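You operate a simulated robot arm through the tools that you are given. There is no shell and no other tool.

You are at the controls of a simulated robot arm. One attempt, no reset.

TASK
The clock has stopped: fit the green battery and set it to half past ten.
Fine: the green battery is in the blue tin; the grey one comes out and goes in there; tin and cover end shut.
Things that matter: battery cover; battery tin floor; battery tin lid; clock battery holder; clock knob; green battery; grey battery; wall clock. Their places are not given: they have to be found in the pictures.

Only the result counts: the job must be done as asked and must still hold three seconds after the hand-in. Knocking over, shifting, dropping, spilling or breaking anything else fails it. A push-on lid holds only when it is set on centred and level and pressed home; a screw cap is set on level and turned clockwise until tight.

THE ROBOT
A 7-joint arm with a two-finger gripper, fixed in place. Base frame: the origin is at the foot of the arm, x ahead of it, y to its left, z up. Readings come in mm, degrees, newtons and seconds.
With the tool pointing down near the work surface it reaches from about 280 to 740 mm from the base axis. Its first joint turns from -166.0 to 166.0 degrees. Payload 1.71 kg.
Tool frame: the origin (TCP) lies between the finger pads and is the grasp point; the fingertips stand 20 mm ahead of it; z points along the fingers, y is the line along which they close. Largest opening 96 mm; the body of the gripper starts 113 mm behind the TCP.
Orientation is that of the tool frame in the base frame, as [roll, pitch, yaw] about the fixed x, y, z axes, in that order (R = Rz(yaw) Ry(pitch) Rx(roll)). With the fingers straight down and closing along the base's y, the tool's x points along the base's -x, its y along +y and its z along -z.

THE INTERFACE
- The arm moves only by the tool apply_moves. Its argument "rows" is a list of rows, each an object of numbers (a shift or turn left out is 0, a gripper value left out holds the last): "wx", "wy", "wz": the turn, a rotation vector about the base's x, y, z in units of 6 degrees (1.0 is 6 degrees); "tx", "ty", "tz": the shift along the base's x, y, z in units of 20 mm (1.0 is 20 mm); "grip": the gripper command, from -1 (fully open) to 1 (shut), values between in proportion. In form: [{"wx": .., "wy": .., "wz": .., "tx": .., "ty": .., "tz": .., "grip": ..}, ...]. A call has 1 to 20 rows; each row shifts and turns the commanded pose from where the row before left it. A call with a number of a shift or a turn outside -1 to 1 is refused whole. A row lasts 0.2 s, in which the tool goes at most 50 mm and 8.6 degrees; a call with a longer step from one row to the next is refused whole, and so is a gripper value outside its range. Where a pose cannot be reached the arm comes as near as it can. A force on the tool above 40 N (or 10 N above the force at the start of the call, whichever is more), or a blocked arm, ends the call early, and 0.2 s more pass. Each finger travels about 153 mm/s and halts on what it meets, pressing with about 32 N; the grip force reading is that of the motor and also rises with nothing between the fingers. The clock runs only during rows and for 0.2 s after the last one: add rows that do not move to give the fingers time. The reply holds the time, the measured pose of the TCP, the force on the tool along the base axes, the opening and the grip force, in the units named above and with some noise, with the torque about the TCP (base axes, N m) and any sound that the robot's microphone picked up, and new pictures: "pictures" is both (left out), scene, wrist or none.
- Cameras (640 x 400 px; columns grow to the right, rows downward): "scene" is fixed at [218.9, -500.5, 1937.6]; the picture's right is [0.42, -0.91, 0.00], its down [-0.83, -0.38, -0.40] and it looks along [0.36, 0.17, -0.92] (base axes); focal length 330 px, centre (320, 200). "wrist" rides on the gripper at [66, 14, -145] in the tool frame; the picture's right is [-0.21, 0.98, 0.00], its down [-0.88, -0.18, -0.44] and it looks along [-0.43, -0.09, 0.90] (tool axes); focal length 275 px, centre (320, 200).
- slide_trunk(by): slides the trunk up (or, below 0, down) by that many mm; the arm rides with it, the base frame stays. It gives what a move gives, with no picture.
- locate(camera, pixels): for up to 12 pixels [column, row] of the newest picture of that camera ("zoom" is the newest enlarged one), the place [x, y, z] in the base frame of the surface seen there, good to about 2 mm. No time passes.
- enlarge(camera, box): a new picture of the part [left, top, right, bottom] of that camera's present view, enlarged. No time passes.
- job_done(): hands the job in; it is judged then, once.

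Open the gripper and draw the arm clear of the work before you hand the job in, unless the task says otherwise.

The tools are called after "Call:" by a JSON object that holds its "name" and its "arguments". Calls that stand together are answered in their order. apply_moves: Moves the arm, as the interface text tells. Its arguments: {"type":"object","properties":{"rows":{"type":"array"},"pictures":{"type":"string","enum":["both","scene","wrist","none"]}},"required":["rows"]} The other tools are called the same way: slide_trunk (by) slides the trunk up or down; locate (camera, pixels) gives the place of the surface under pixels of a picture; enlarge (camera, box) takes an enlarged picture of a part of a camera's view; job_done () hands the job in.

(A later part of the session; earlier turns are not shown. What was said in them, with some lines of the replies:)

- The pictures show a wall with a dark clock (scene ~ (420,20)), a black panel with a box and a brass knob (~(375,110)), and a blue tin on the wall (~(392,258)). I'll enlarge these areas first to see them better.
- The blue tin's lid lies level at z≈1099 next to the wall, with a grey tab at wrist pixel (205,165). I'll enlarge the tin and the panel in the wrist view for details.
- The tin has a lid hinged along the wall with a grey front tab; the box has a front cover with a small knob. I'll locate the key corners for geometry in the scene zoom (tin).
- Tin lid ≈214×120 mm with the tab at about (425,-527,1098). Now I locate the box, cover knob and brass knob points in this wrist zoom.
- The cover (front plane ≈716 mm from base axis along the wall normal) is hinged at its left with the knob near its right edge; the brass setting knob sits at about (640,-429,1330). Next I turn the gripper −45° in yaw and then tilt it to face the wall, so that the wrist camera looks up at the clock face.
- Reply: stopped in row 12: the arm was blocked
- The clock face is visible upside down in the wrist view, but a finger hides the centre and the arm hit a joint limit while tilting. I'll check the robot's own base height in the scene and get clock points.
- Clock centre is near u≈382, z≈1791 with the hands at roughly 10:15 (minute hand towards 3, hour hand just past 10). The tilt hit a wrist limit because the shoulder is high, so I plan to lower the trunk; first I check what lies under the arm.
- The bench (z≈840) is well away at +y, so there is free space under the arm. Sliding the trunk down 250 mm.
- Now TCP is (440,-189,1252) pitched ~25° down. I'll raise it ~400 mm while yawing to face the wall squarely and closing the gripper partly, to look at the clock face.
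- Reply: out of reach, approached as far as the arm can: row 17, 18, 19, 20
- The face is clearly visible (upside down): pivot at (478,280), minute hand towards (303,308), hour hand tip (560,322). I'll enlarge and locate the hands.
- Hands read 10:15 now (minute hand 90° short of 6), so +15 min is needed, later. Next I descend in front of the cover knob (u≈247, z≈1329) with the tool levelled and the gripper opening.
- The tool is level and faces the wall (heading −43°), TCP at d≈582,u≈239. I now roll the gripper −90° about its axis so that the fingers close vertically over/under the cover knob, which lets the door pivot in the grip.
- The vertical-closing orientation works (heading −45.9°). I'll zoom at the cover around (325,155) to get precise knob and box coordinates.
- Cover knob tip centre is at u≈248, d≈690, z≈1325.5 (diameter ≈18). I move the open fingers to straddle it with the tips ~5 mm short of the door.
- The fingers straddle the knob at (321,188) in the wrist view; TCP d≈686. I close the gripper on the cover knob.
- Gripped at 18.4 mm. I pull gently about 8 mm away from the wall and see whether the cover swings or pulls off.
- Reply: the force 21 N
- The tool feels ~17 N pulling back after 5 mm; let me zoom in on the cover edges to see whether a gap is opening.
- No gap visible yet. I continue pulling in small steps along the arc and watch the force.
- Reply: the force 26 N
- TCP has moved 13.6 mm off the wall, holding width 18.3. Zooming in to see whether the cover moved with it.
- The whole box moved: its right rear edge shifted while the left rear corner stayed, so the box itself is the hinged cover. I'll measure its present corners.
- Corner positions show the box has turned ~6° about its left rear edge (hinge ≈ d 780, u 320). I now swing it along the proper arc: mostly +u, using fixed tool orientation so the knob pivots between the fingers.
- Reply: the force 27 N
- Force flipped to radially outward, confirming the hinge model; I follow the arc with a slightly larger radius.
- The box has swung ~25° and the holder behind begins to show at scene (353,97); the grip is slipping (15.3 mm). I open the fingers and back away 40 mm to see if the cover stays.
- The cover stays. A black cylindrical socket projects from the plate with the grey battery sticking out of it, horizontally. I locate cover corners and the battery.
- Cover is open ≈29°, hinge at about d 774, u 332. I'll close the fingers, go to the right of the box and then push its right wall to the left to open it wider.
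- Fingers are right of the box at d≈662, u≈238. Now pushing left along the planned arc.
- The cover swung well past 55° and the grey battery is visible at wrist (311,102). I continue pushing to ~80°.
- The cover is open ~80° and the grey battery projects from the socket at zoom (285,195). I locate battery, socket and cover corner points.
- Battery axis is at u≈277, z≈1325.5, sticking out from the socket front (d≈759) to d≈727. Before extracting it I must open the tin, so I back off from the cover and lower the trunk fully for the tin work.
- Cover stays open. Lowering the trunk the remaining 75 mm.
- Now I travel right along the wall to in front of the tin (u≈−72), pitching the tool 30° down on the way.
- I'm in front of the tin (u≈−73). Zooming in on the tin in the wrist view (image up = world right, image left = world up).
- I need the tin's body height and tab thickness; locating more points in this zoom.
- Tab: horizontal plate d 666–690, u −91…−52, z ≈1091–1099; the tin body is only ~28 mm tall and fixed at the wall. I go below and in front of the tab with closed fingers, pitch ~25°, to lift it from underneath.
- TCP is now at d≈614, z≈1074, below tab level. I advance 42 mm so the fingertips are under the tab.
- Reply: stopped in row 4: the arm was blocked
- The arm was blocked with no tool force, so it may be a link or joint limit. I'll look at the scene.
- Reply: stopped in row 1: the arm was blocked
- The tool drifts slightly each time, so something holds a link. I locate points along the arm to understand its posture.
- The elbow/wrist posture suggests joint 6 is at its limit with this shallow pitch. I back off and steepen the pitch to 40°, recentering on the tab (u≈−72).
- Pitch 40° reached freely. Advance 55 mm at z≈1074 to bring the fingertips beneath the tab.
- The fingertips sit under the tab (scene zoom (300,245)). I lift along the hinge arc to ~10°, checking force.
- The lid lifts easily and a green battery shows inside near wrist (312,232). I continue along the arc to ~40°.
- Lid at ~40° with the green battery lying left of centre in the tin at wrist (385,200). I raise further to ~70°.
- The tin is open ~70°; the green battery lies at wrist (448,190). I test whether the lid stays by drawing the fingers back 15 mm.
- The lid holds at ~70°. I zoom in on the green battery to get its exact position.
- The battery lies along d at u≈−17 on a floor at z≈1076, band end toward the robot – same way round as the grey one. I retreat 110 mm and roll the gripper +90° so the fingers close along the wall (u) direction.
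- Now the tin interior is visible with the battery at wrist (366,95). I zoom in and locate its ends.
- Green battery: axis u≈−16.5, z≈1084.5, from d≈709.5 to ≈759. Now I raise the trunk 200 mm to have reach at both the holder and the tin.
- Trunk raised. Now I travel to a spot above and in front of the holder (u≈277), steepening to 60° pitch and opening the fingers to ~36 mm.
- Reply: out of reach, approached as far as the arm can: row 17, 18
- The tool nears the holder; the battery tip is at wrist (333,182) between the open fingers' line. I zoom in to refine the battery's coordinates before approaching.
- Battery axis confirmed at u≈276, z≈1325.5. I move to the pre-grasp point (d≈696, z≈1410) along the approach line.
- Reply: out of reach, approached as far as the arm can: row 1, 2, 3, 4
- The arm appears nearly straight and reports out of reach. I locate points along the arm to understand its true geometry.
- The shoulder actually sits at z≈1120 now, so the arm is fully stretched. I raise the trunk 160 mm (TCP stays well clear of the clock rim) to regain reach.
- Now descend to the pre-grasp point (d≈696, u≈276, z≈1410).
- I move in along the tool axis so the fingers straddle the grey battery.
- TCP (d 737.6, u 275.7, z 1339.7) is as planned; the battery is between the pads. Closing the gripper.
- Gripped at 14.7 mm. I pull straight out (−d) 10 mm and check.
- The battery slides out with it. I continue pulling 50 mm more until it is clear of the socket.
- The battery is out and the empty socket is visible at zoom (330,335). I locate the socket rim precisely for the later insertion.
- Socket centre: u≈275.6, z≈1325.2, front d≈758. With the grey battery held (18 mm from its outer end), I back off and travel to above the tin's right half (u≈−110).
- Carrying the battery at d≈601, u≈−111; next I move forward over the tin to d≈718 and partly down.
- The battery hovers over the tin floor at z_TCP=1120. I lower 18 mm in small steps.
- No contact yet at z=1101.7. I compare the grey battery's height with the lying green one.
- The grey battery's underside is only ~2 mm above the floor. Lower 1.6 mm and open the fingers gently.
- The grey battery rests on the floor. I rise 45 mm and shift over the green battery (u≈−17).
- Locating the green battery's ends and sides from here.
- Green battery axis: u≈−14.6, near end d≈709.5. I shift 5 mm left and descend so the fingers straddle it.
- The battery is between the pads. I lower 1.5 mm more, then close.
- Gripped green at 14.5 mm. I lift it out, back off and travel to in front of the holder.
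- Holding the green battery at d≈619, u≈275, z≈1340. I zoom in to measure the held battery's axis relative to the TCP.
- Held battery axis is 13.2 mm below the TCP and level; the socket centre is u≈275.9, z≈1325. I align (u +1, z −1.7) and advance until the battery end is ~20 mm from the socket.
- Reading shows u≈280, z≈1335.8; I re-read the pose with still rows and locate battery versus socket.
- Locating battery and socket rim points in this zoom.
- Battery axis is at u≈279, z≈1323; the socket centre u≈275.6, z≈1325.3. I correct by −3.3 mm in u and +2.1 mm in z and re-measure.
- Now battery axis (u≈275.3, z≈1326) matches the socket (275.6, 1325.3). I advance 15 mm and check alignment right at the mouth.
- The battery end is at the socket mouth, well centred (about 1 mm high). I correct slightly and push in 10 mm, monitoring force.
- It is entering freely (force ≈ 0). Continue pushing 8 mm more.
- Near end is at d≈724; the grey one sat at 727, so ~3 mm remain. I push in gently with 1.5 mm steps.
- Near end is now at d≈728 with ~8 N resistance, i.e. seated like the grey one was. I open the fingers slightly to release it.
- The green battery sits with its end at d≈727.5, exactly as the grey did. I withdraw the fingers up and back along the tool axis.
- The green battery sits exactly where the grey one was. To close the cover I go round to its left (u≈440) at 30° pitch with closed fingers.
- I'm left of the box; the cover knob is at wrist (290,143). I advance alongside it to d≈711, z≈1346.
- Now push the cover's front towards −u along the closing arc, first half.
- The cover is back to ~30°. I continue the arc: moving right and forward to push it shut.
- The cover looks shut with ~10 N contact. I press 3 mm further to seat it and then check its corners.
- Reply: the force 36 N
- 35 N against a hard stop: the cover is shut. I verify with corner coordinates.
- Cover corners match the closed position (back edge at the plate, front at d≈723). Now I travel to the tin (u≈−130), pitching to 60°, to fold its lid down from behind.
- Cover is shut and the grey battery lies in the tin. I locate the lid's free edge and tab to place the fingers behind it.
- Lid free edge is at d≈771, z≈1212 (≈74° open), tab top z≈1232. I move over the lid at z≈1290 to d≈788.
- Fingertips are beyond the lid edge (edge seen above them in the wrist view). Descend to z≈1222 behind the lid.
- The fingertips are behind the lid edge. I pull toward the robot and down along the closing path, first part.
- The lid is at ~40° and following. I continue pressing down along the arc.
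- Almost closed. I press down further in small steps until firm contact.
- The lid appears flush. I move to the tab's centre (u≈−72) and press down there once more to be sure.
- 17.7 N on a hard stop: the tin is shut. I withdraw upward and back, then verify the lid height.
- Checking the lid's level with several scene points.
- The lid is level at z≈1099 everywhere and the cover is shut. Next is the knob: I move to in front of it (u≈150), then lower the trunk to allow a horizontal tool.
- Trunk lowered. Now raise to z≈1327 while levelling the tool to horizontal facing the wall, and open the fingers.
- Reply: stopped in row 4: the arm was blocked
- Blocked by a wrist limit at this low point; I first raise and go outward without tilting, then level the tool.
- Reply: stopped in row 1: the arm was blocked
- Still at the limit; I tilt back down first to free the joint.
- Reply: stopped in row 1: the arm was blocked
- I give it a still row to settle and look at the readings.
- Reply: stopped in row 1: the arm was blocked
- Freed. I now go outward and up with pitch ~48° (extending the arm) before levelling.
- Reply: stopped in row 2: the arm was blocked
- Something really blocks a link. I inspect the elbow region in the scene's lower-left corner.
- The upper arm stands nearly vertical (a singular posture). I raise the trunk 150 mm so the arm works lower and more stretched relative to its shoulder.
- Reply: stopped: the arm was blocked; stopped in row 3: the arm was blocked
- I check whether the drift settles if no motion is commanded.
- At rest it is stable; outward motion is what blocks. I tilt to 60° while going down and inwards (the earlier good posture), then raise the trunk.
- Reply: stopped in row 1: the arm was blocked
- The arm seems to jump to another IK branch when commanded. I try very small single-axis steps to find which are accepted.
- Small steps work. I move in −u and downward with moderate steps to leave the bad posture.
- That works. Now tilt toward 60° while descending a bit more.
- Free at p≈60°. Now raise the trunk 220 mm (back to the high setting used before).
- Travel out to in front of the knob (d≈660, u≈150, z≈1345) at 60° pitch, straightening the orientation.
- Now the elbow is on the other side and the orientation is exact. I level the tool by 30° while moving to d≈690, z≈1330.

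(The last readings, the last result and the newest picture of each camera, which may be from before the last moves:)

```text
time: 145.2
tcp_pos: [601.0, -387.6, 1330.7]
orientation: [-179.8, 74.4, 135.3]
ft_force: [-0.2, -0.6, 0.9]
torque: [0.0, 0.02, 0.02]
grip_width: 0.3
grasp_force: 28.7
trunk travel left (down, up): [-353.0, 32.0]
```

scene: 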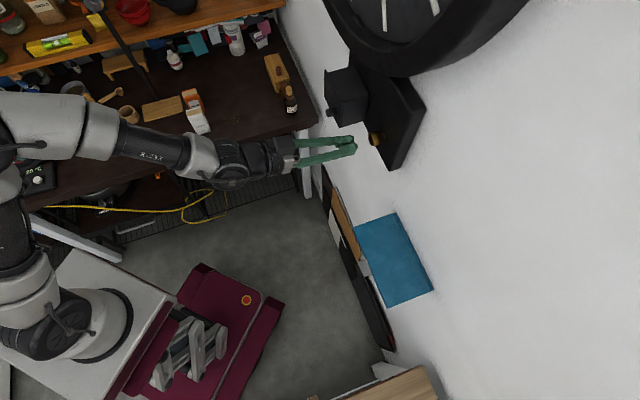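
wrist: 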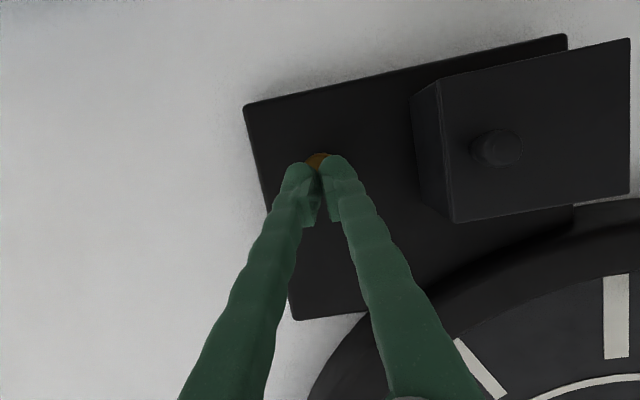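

Down to 15.6° pitch without trouble. I complete the levelling and open the fingers to 40 mm.

Call:
{"name": "apply_moves", "arguments": {"rows": [{"wx": -0.306, "wy": -0.306, "grip": 0.15}, {"wx": -0.306, "wy": -0.306}, {"wx": -0.306, "wy": -0.306}, {"wx": -0.306, "wy": -0.306}, {"wx": -0.306, "wy": -0.306}, {"wx": -0.306, "wy": -0.306}, {}], "pictures": "both"}}

Call:
{"name": "enlarge", "arguments": {"camera": "wrist", "box": [240, 90, 420, 220]}}

```text
time: 146.8
tcp_pos: [602.3, -387.1, 1331.0]
orientation: [-33.4, 89.9, -78.4]
ft_force: [0.1, 0.8, -0.1]
torque: [0.0, 0.01, 0.02]
grip_width: 40.7
grasp_force: 0.0
trunk travel left (down, up): [-353.0, 32.0]
```

scene: 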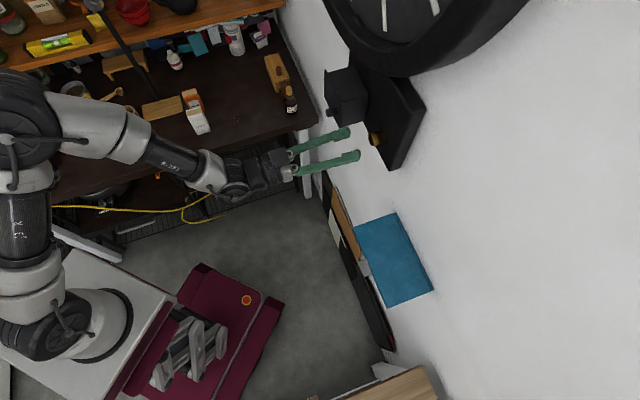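
wrist: 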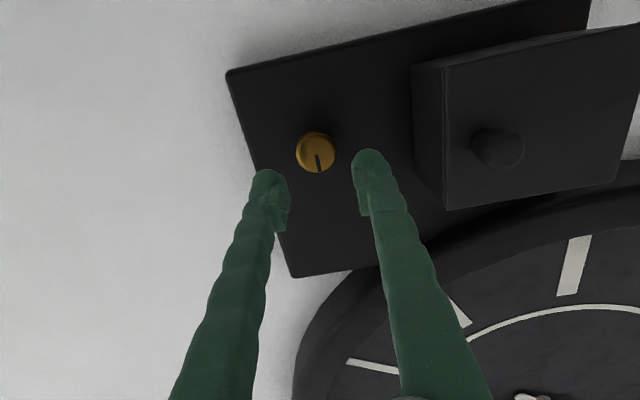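

```text
3.08 times, centred on (330, 155) of wrist
```

zoom: 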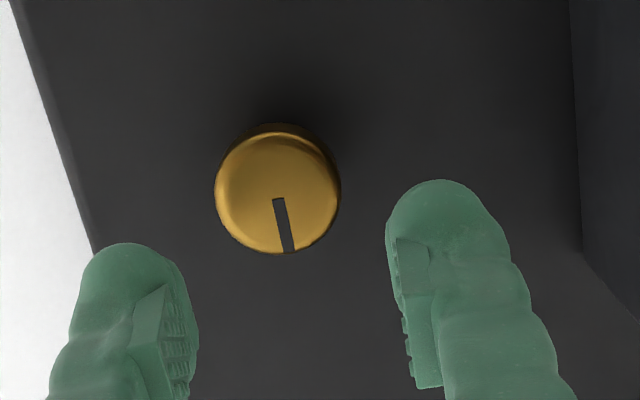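

The tool is exactly level and facing the knob, whose mark points up (down in this inverted picture). I locate the knob rim.

Call:
{"name": "locate", "arguments": {"camera": "zoom", "pixels": [[277, 205], [220, 200], [335, 195], [277, 140], [283, 250], [235, 165], [325, 235], [240, 235], [320, 160], [280, 125], [277, 170]]}}

```text
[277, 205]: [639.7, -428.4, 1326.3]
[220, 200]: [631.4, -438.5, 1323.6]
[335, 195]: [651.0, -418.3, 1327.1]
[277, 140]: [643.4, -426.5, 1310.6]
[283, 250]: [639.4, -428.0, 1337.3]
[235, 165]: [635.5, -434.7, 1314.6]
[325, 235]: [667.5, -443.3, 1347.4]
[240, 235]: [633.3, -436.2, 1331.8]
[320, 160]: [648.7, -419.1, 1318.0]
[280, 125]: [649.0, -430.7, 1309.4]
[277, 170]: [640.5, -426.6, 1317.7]
```

Knob: centre u≈150.4, z≈1324.5, diameter ≈28 mm, face at d≈756. I pre-roll the gripper −90° (for a long clockwise stroke) and open to 54 mm.

Call:
{"name": "apply_moves", "arguments": {"rows": [{"wx": -0.7071, "wy": 0.7071, "grip": -0.12}, {"wx": -0.7071, "wy": 0.7071}, {"wx": -0.7071, "wy": 0.7071}, {"wx": -0.7071, "wy": 0.7071}, {"wx": -0.7071, "wy": 0.7071}, {"wx": -0.7071, "wy": 0.7071}, {"wx": -0.7071, "wy": 0.7071}, {"wx": -0.7071, "wy": 0.7071}, {"wx": -0.7071, "wy": 0.7071}, {"wx": -0.7071, "wy": 0.7071}, {"wx": -0.7071, "wy": 0.7071}, {"wx": -0.7071, "wy": 0.7071}, {"wx": -0.7071, "wy": 0.7071}, {"wx": -0.7071, "wy": 0.7071}, {"wx": -0.7071, "wy": 0.7071}, {}], "pictures": "both"}}

Call:
{"name": "enlarge", "arguments": {"camera": "wrist", "box": [220, 60, 420, 240]}}

```text
time: 150.2
tcp_pos: [603.0, -386.7, 1331.2]
orientation: [-90.1, -0.1, -134.9]
ft_force: [-0.3, 0.1, -0.2]
torque: [0.01, 0.0, 0.03]
grip_width: 53.7
grasp_force: 0.2
trunk travel left (down, up): [-353.0, 32.0]
```

scene: 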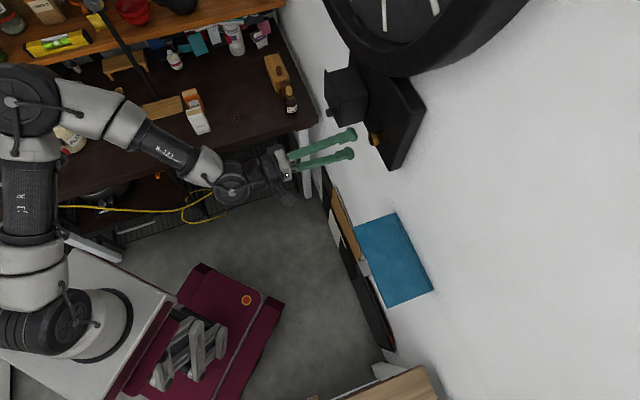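
wrist: 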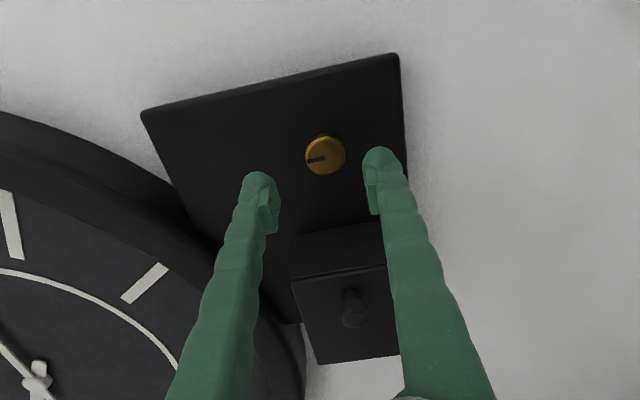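

```text
2.22 times, centred on (320, 150) of wrist
```

zoom: 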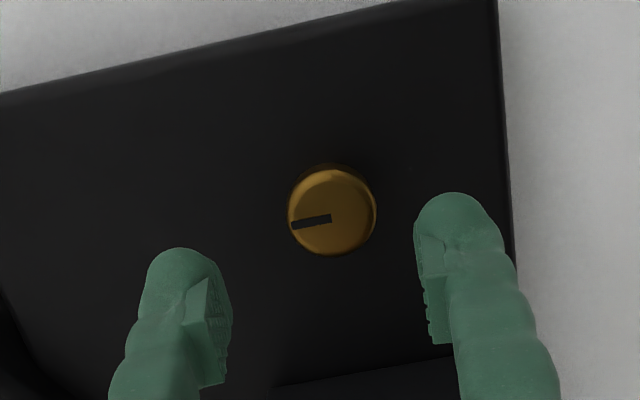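

Roll −90° reached. I re-locate the knob's edges from this view for cross-checking the centre.

Call:
{"name": "locate", "arguments": {"camera": "zoom", "pixels": [[333, 212], [290, 213], [374, 212], [332, 172], [333, 252], [302, 185], [362, 242], [302, 243], [362, 183]]}}

```text
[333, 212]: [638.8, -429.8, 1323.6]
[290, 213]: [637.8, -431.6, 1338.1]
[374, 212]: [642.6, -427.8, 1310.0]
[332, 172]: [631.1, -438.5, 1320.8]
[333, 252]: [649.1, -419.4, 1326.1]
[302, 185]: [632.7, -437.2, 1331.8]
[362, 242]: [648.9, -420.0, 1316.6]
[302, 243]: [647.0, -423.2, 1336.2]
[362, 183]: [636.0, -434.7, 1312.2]
```

Knob centre ≈ (u 149.9, z 1324.3). I align and advance to d≈733 first.

Call:
{"name": "apply_moves", "arguments": {"rows": [{"tx": 0.353, "ty": -0.425, "tz": -0.115}, {"tx": 0.353, "ty": -0.425, "tz": -0.115}, {"tx": 0.353, "ty": -0.425, "tz": -0.115}, {}, {}], "pictures": "wrist"}}

Call:
{"name": "enlarge", "arguments": {"camera": "wrist", "box": [220, 80, 420, 260]}}

```text
time: 151.4
tcp_pos: [622.4, -412.6, 1325.0]
orientation: [-90.3, 0.0, -134.9]
ft_force: [0.3, 0.5, -0.2]
torque: [-0.02, 0.0, 0.01]
grip_width: 54.0
grasp_force: 0.1
trunk travel left (down, up): [-353.0, 32.0]
```

wrist: 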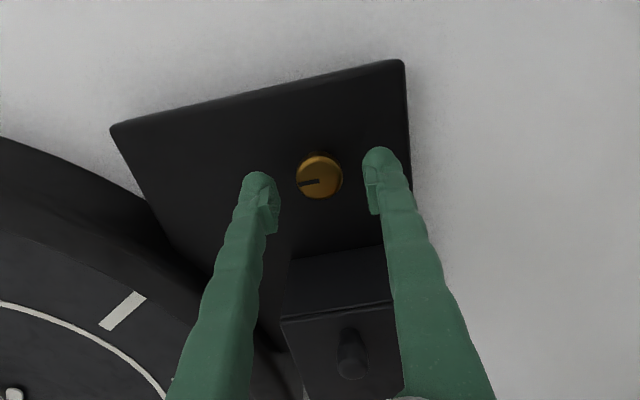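

```text
2.22 times, centred on (320, 170) of wrist
```

zoom: 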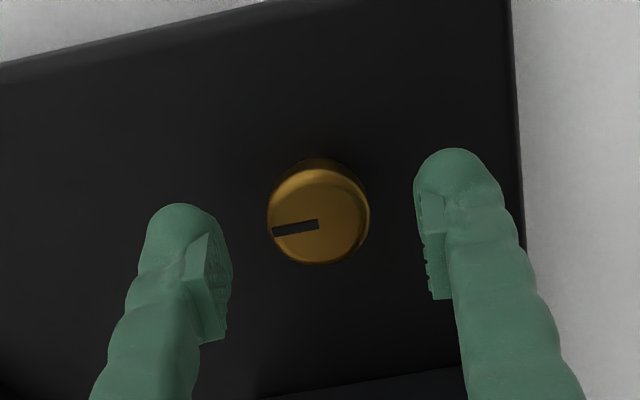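

Well centred. Advance 20 mm so that the pads surround the knob (tips ~5 mm short of the plate).

Call:
{"name": "apply_moves", "arguments": {"rows": [{"tx": 0.27, "ty": -0.22}, {"tx": 0.25, "ty": -0.25}, {"tx": 0.2, "ty": -0.2}, {}, {}], "pictures": "both"}}

Call:
{"name": "enlarge", "arguments": {"camera": "wrist", "box": [220, 100, 420, 280]}}

```text
time: 152.6
tcp_pos: [638.1, -426.9, 1323.5]
orientation: [-90.2, 0.0, -135.0]
ft_force: [-0.5, 0.2, 0.2]
torque: [0.01, 0.01, 0.0]
grip_width: 53.5
grasp_force: 0.0
trunk travel left (down, up): [-353.0, 32.0]
```

scene: 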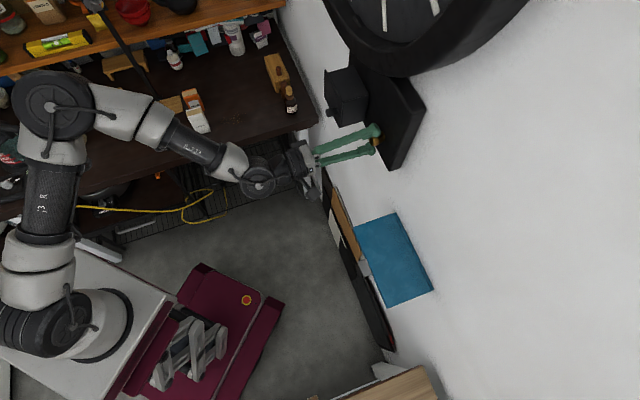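
wrist: 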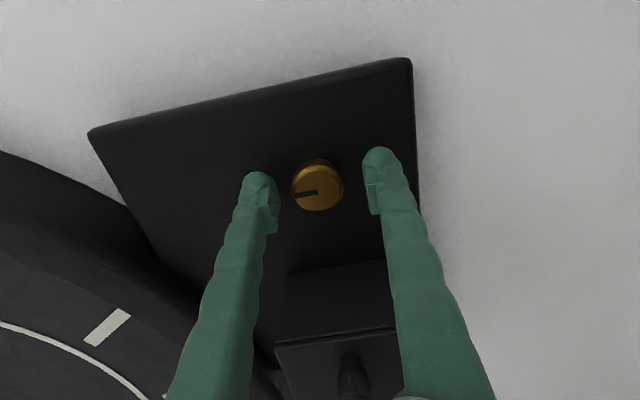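

```text
2.22 times, centred on (320, 190) of wrist
```

zoom: 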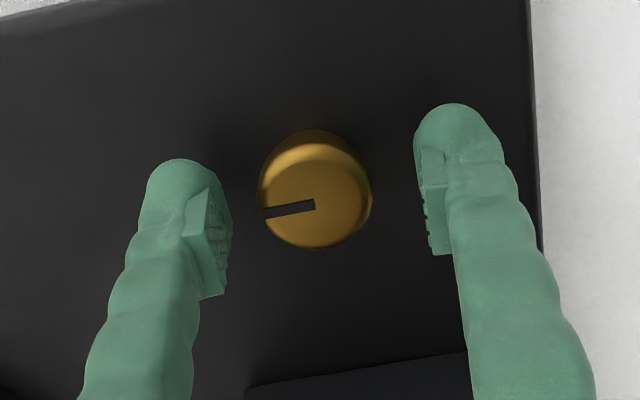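

TCP (d 753, u 149.3, z 1323.5) is on the knob axis. I close on the knob.

Call:
{"name": "apply_moves", "arguments": {"rows": [{"grip": 1}, {"grip": 1}, {"grip": 1}], "pictures": "wrist"}}

```text
time: 153.4
tcp_pos: [637.9, -425.9, 1325.4]
orientation: [-90.1, 0.1, -134.9]
ft_force: [3.8, -2.5, 9.8]
torque: [-0.08, -0.09, -0.02]
grip_width: 30.3
grasp_force: 34.8
trunk travel left (down, up): [-353.0, 32.0]
```

wrist: 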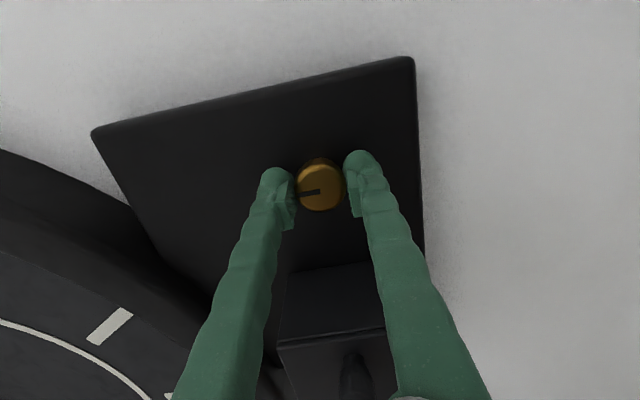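

Gripped (30.3 mm). I turn clockwise 30° and watch the clock face in the scene camera.

Call:
{"name": "apply_moves", "arguments": {"rows": [{"wx": 0.7071, "wy": -0.7071, "tz": 0.05}, {"wx": 0.7071, "wy": -0.7071}, {"wx": 0.7071, "wy": -0.7071}, {"wx": 0.7071, "wy": -0.7071}, {"wx": 0.7071, "wy": -0.7071}, {}], "pictures": "both"}}

Call:
{"name": "enlarge", "arguments": {"camera": "scene", "box": [320, 0, 540, 110]}}

```text
time: 154.8
tcp_pos: [637.1, -425.8, 1324.1]
orientation: [-90.1, 30.2, -134.9]
ft_force: [0.9, -0.9, 4.4]
torque: [-0.04, 0.0, -0.03]
grip_width: 30.0
grasp_force: 35.6
trunk travel left (down, up): [-353.0, 32.0]
```

scene: 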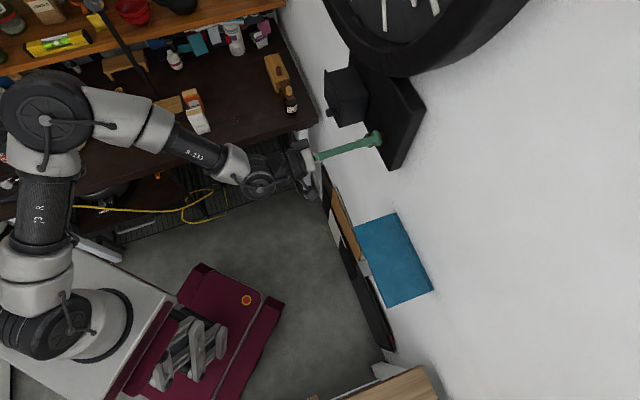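
wrist: 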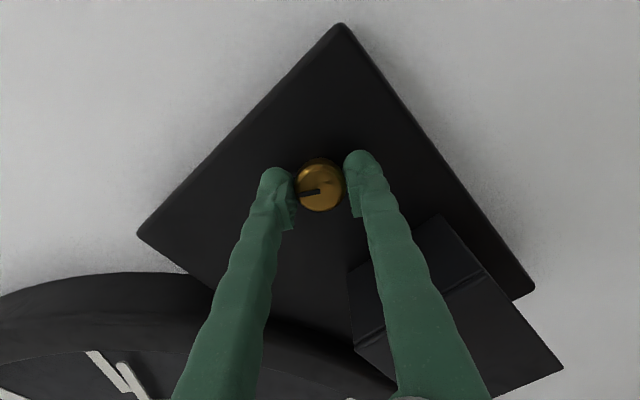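

```text
2.91 times, centred on (430, 55) of scene
```

zoom: 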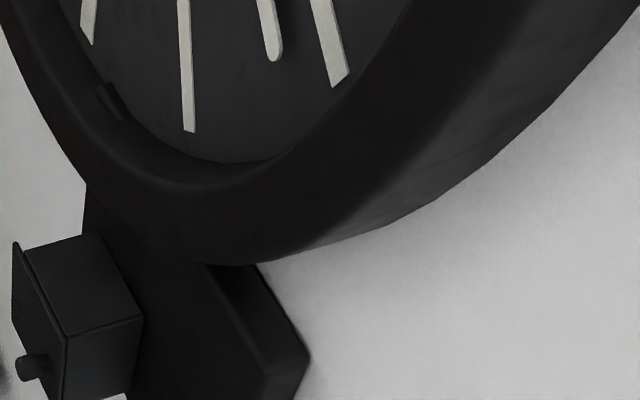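

The knob turns and the minute hand's tip has come into view at zoom (272,40), between the 4 and 5 marks. I locate it to get the gear ratio.

Call:
{"name": "locate", "arguments": {"camera": "zoom", "pixels": [[273, 55], [270, 35], [265, 10], [262, 3], [340, 80], [325, 35], [188, 125], [185, 60], [88, 38], [280, 48]]}}

Call:
{"name": "locate", "arguments": {"camera": "wrist", "pixels": [[140, 390], [130, 375], [122, 365], [110, 378], [97, 358], [90, 352], [8, 395]]}}

```text
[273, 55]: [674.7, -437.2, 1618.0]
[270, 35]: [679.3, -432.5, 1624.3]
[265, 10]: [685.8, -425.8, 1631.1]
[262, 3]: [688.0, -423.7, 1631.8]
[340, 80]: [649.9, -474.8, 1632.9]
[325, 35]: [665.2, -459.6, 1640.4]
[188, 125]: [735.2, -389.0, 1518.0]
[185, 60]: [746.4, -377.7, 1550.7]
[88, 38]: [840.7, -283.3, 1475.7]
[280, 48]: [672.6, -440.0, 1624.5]
```

```text
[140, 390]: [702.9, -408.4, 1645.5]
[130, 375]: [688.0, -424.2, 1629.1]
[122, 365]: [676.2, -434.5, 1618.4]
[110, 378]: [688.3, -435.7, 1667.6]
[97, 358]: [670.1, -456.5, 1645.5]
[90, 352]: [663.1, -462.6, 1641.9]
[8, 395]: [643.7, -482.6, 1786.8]
```

The hand reads ≈21.05 min: +5 min from the 30° turn plus ~1 min that the clock has run since the battery went in – so ratio 1:1 and the clock is running. I turn 48° more clockwise.

Call:
{"name": "apply_moves", "arguments": {"rows": [{"wx": 0.7071, "wy": -0.7071}, {"wx": 0.7071, "wy": -0.7071}, {"wx": 0.7071, "wy": -0.7071}, {"wx": 0.7071, "wy": -0.7071}, {"wx": 0.7071, "wy": -0.7071}, {"wx": 0.7071, "wy": -0.7071}, {"wx": 0.7071, "wy": -0.7071}, {"wx": 0.7071, "wy": -0.7071}, {}], "pictures": "both"}}

Call:
{"name": "enlarge", "arguments": {"camera": "wrist", "box": [440, 240, 640, 400]}}

```text
time: 156.8
tcp_pos: [637.1, -425.9, 1325.3]
orientation: [-90.3, 78.1, -135.0]
ft_force: [-1.3, 4.6, -7.2]
torque: [-0.21, -0.22, 0.05]
grip_width: 30.3
grasp_force: 35.0
trunk travel left (down, up): [-353.0, 32.0]
```

scene: 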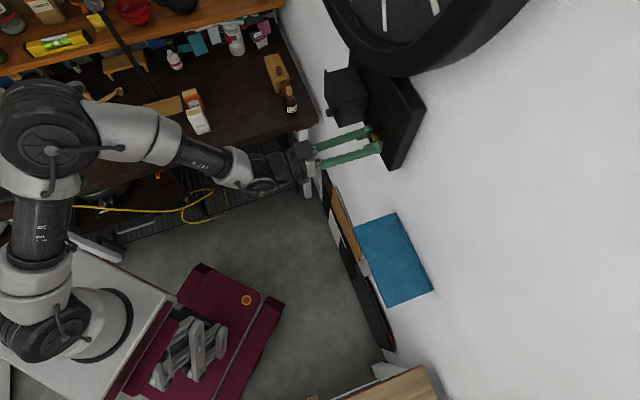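
wrist: 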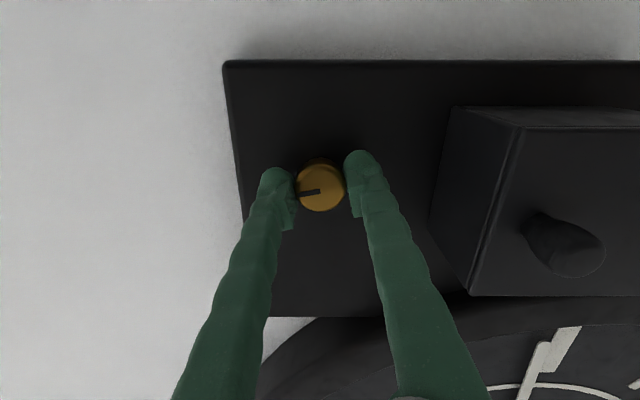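

```text
2.50 times, centred on (540, 320) of wrist
```

zoom: 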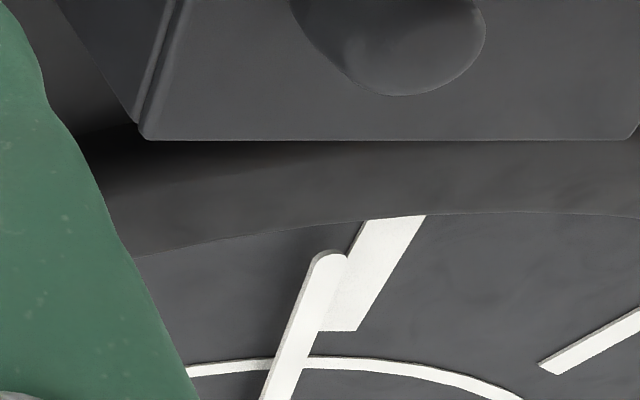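

The hand is now near the 6 mark (zoom (326,265)–(280,385)). I locate it.

Call:
{"name": "locate", "arguments": {"camera": "zoom", "pixels": [[328, 262], [318, 285], [308, 310], [298, 335], [288, 360], [279, 385], [395, 225], [350, 320], [380, 260], [420, 225]]}}

```text
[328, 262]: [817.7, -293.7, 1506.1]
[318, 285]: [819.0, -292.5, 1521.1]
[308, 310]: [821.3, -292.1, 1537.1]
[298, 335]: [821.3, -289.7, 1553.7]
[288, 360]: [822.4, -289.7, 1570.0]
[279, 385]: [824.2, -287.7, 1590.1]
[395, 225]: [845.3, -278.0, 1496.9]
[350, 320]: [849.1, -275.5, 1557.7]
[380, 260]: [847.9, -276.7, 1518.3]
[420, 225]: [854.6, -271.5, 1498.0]
```

The minute hand reads ≈28.98. I turn a further 5.4° (leaving ~0.1 min for the running clock until hand-in) and re-measure.

Call:
{"name": "apply_moves", "arguments": {"rows": [{"wx": 0.636, "wy": -0.636}, {}], "pictures": "wrist"}}

Call:
{"name": "enlarge", "arguments": {"camera": "wrist", "box": [440, 240, 640, 400]}}

```text
time: 157.4
tcp_pos: [637.1, -426.8, 1324.5]
orientation: [-90.5, 83.3, -135.4]
ft_force: [-2.2, 6.1, -6.6]
torque: [0.17, 0.17, -0.01]
grip_width: 30.2
grasp_force: 34.9
trunk travel left (down, up): [-353.0, 32.0]
```

wrist: 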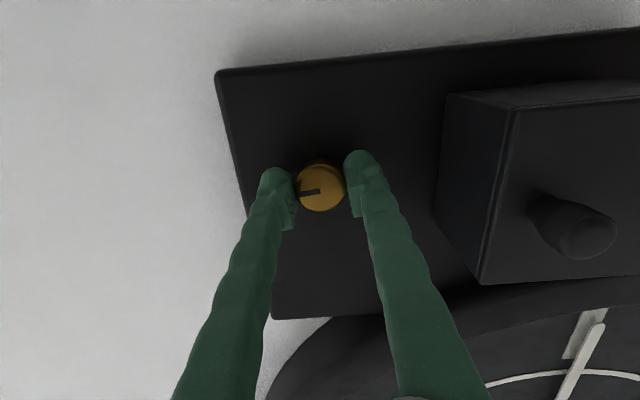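

```text
2.50 times, centred on (540, 320) of wrist
```

zoom: 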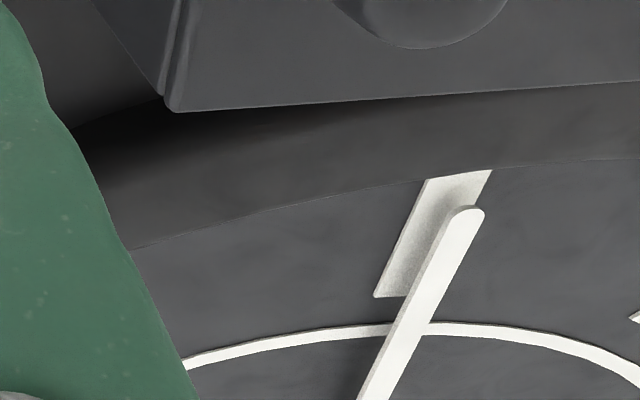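

Locating the hand again.

Call:
{"name": "locate", "arguments": {"camera": "zoom", "pixels": [[464, 218], [450, 245], [435, 275], [420, 300], [405, 330], [390, 355], [375, 385], [440, 185], [400, 280], [460, 180]]}}

```text
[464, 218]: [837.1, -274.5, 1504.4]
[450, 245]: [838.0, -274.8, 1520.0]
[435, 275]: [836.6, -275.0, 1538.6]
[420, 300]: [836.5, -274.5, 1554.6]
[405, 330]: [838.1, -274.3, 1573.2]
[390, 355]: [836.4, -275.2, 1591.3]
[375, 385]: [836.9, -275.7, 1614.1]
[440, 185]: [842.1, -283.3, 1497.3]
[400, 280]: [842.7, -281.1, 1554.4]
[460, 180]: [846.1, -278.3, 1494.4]
```

The hand is now vertical within ~0.5° (≈29.9 min). I release the knob and retreat straight back.

Call:
{"name": "apply_moves", "arguments": {"rows": [{"grip": 0.2}, {"grip": -0.15}, {"grip": -0.15}, {"tx": -0.6, "ty": 0.6}, {"tx": -0.7, "ty": 0.7}, {"tx": -0.7, "ty": 0.7}, {"tx": -0.7, "ty": 0.7}, {"tx": -0.7, "ty": 0.7}, {}], "pictures": "both"}}

Call:
{"name": "enlarge", "arguments": {"camera": "wrist", "box": [400, 180, 640, 400]}}

```text
time: 159.4
tcp_pos: [568.7, -359.2, 1323.9]
orientation: [-89.9, 83.5, -134.8]
ft_force: [0.4, 0.7, 0.7]
torque: [-0.01, 0.03, -0.01]
grip_width: 54.9
grasp_force: 0.0
trunk travel left (down, up): [-353.0, 32.0]
```

scene: 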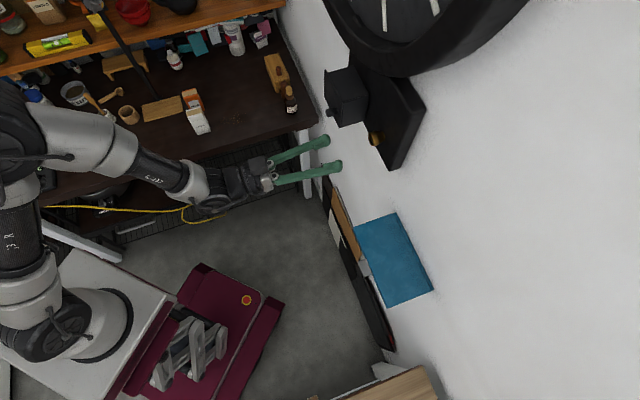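
wrist: 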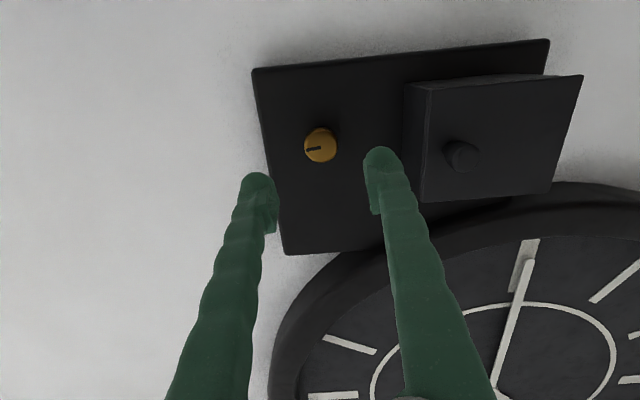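

```text
1.82 times, centred on (520, 290) of wrist
```

zoom: 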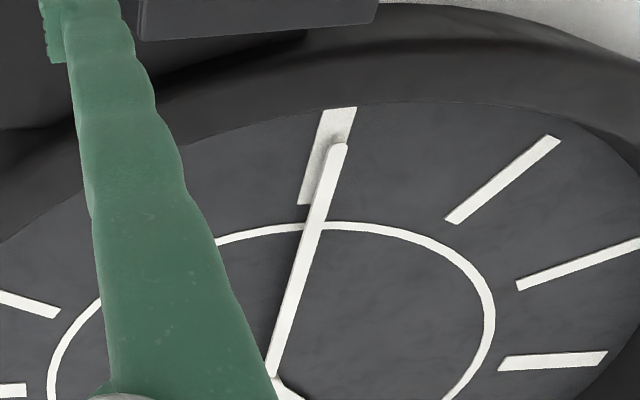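

Released cleanly. I verify the minute hand's line from this view and check the knob, cover and lid.

Call:
{"name": "locate", "arguments": {"camera": "zoom", "pixels": [[339, 150], [332, 175], [324, 200], [316, 228], [306, 260], [297, 290], [288, 320], [278, 355], [272, 375], [280, 385], [340, 120], [312, 190]]}}

Call:
{"name": "locate", "arguments": {"camera": "scene", "pixels": [[345, 80], [365, 92], [335, 90], [385, 240], [420, 285], [365, 235]]}}

```text
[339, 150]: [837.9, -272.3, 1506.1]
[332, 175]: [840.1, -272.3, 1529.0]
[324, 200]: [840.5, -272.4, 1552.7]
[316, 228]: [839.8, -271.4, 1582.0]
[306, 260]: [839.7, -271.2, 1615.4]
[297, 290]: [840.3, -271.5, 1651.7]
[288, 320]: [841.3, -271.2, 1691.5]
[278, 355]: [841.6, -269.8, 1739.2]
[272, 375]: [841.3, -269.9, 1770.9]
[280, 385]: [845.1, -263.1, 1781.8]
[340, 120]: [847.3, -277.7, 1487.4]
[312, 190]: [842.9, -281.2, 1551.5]
```

```text
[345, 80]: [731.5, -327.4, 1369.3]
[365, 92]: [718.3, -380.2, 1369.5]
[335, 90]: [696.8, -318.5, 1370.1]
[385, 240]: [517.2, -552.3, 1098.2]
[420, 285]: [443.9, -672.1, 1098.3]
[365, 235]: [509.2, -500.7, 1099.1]
```

Minute hand ≈29.87 min at t=159.4 and advancing; cover top and lid are in their shut positions. I draw the arm further back and up to see the hour hand, which also lets the clock reach 10:30.

Call:
{"name": "apply_moves", "arguments": {"rows": [{"tx": -0.3, "ty": 0.3, "tz": 0.6}, {"tx": -0.3, "ty": 0.3, "tz": 0.6}, {"tx": -0.3, "ty": 0.3, "tz": 0.6}, {"tx": -0.3, "ty": 0.3, "tz": 0.6}, {"tx": -0.3, "ty": 0.3, "tz": 0.6}, {"tx": -0.3, "ty": 0.3, "tz": 0.6}, {"tx": -0.2, "ty": 0.2, "tz": 0.6}, {"tx": -0.2, "ty": 0.2, "tz": 0.6}, {"tz": 0.6}, {"tz": 0.6}, {}], "pictures": "both"}}

```text
time: 161.8
tcp_pos: [527.5, -313.7, 1443.5]
orientation: [-90.1, 83.2, -134.9]
ft_force: [-0.7, -0.4, 0.2]
torque: [0.02, 0.0, -0.01]
grip_width: 55.2
grasp_force: 0.0
trunk travel left (down, up): [-353.0, 32.0]
```

scene: 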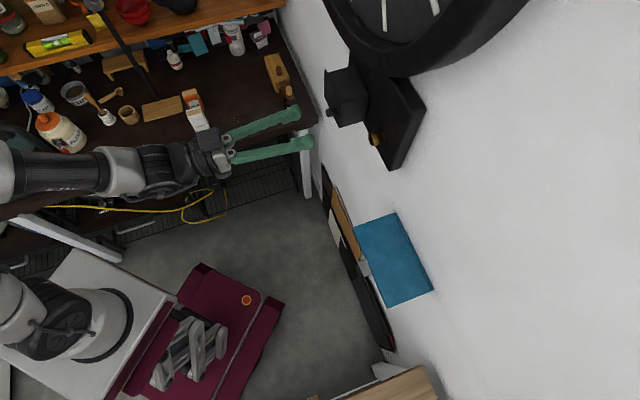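
wrist: 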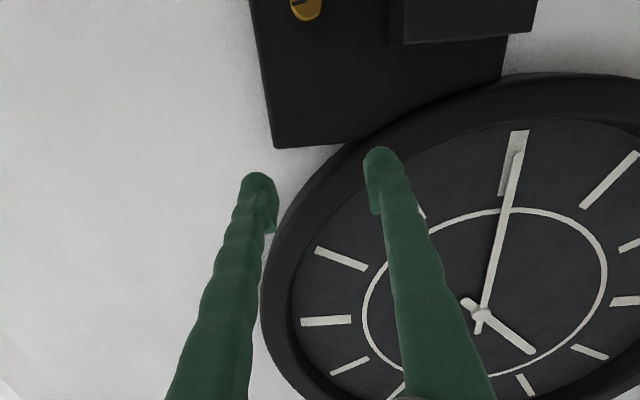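

Both hands are visible. Locating pivot (483,314), hour hand tip (531,351) and the minute hand.

Call:
{"name": "locate", "arguments": {"camera": "wrist", "pixels": [[483, 313], [530, 351], [518, 342], [505, 332], [514, 165], [508, 195], [501, 230], [495, 260], [489, 290]]}}

```text
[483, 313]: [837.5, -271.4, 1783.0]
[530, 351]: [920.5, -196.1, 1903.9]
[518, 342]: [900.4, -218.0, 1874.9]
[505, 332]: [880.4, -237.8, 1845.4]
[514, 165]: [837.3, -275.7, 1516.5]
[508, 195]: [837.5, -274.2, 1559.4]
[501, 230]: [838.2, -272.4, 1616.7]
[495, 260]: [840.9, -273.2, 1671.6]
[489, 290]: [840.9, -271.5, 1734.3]
```

Hour hand ≈316° (10:30) and minute hand ≈29.8–29.9. The arm is clear with the gripper open; I wait 4 s for the running clock to reach half past and take a last look.

Call:
{"name": "apply_moves", "arguments": {"rows": [{}, {}, {}, {}, {}, {}, {}, {}, {}, {}, {}, {}, {}, {}, {}, {}, {}, {}, {}, {}], "pictures": "both"}}

Call:
{"name": "enlarge", "arguments": {"camera": "wrist", "box": [380, 100, 640, 400]}}

Call:
{"name": "enlarge", "arguments": {"camera": "scene", "box": [290, 40, 450, 320]}}

```text
time: 166.0
tcp_pos: [526.9, -313.4, 1444.7]
orientation: [-89.7, 83.2, -134.6]
ft_force: [0.5, -0.1, 0.7]
torque: [0.01, -0.03, -0.01]
grip_width: 55.3
grasp_force: 0.1
trunk travel left (down, up): [-353.0, 32.0]
```

scene: 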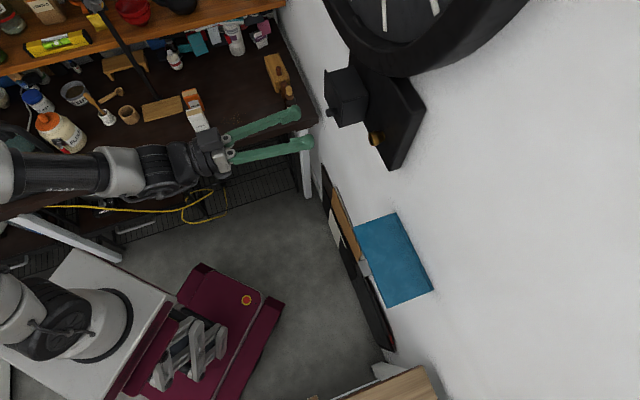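
wrist: 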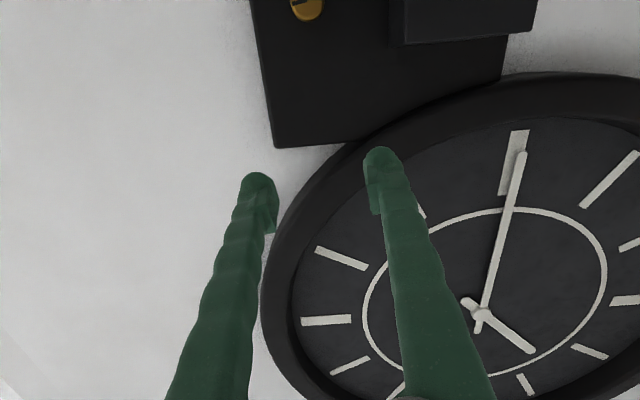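

```text
1.33 times, centred on (510, 250) of wrist
```

zoom: 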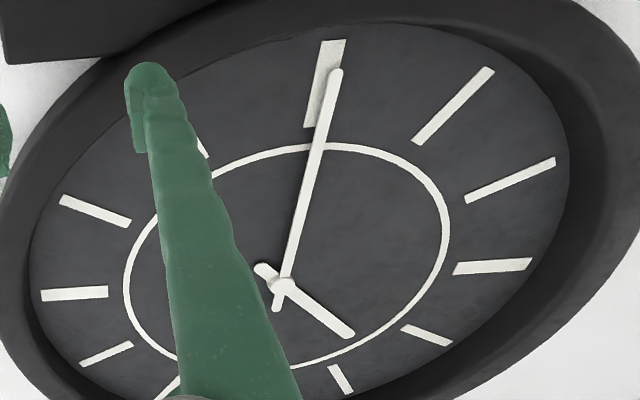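

```text
1.43 times, centred on (370, 180) of scene
```

zoom: 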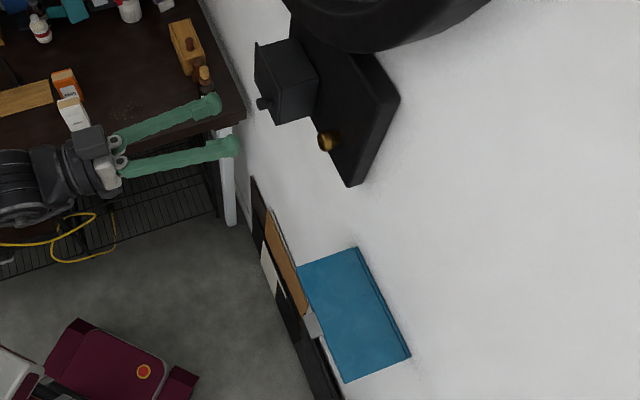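

The hand moved visibly during these 4 s; I measure it again to know the clock's actual rate.

Call:
{"name": "locate", "arguments": {"camera": "wrist", "pixels": [[521, 158], [514, 190], [508, 220], [502, 245], [496, 270], [489, 298], [531, 351], [483, 313], [503, 330]]}}

```text
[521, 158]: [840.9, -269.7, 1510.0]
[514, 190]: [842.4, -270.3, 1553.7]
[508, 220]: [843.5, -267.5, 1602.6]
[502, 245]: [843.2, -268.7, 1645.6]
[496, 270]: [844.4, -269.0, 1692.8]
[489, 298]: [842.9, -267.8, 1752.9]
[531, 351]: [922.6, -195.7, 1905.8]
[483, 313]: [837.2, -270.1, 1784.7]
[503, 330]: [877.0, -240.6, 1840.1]
```

I take a precise zoom of the tip against the 6 mark, wait 1 s, and compare, to judge the running rate.

Call:
{"name": "enlarge", "arguments": {"camera": "wrist", "box": [460, 110, 580, 330]}}

Call:
{"name": "apply_moves", "arguments": {"rows": [{}, {}, {}, {}], "pictures": "wrist"}}

Call:
{"name": "enlarge", "arguments": {"camera": "wrist", "box": [460, 110, 580, 330]}}

```text
1.82 times, centred on (520, 220) of wrist
```

zoom: 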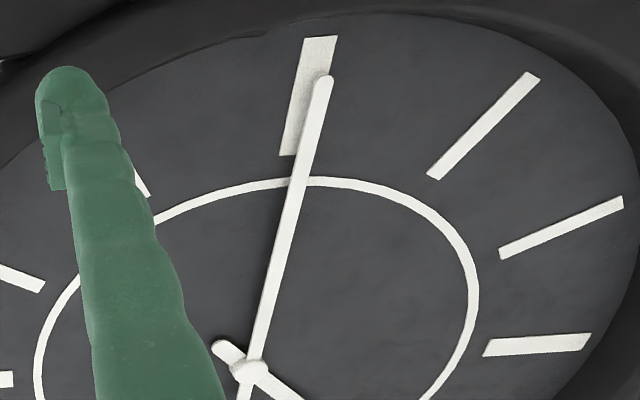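

```text
time: 167.0
tcp_pos: [527.4, -314.1, 1444.7]
orientation: [-89.7, 83.3, -134.7]
ft_force: [-0.2, -0.2, 0.2]
torque: [0.01, -0.02, -0.02]
grip_width: 55.1
grasp_force: 0.0
trunk travel left (down, up): [-353.0, 32.0]
```

wrist: 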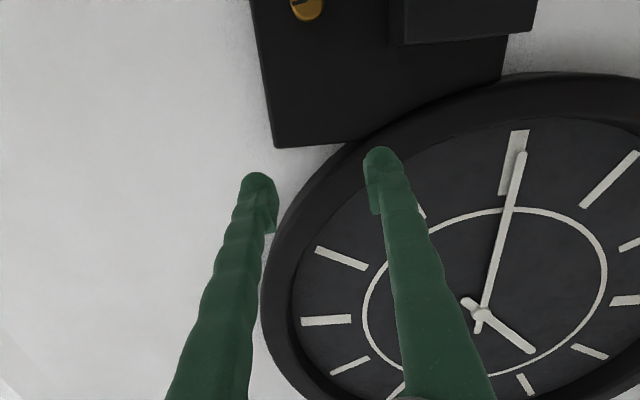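

```text
1.82 times, centred on (520, 220) of wrist
```

zoom: 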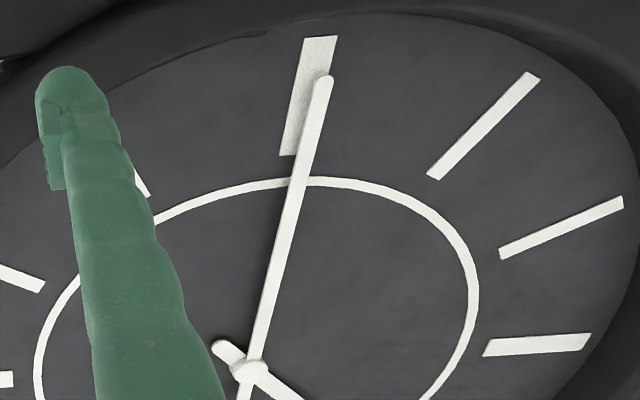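

No visible motion in 1 s, so it runs slowly. One last precise measurement along the hand's centreline (no time passes).

Call:
{"name": "locate", "arguments": {"camera": "zoom", "pixels": [[322, 85], [312, 123], [301, 165], [289, 212], [276, 262], [264, 310], [256, 345], [250, 370]]}}

```text
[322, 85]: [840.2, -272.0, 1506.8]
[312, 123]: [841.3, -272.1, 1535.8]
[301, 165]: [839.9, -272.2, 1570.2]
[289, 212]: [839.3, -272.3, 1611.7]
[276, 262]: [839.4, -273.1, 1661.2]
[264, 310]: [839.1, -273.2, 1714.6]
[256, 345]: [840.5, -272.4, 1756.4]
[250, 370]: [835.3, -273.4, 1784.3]
```

The minute hand is vertical within ~0.4° (≈30.0 min) and the hour hand sits midway between 10 and 11. The green battery is fitted, the cover and tin are shut with the grey battery inside, the gripper is open and the arm is clear. Handing in.

Call:
{"name": "job_done", "arguments": {}}

```text
The job is handed in.
```

I fitted the green battery and set the clock to half past ten. The job is handed in, and I haven't seen the verdict.

- **Battery:** the green one sits at the same depth in the holder as the grey one did, and the same way round. The clock started running once it was in.
- **Cover:** shut, pressed against its stop with about 35 N.
- **Tin:** the grey battery lies on the tin floor. The lid is shut and level at its original height.
- **Time:** at the last look the minute hand was within about half a degree of straight down. The hour hand, read about five seconds earlier, was midway between 10 and 11. The clock is running, so it will be slightly past half past by the time it is judged.

The gripper is open and the arm is clear of the work. The last pictures show nothing else knocked over or moved. On the way to the knob the arm stalled a few times at its own joint limits. It felt no contact force and touched nothing.
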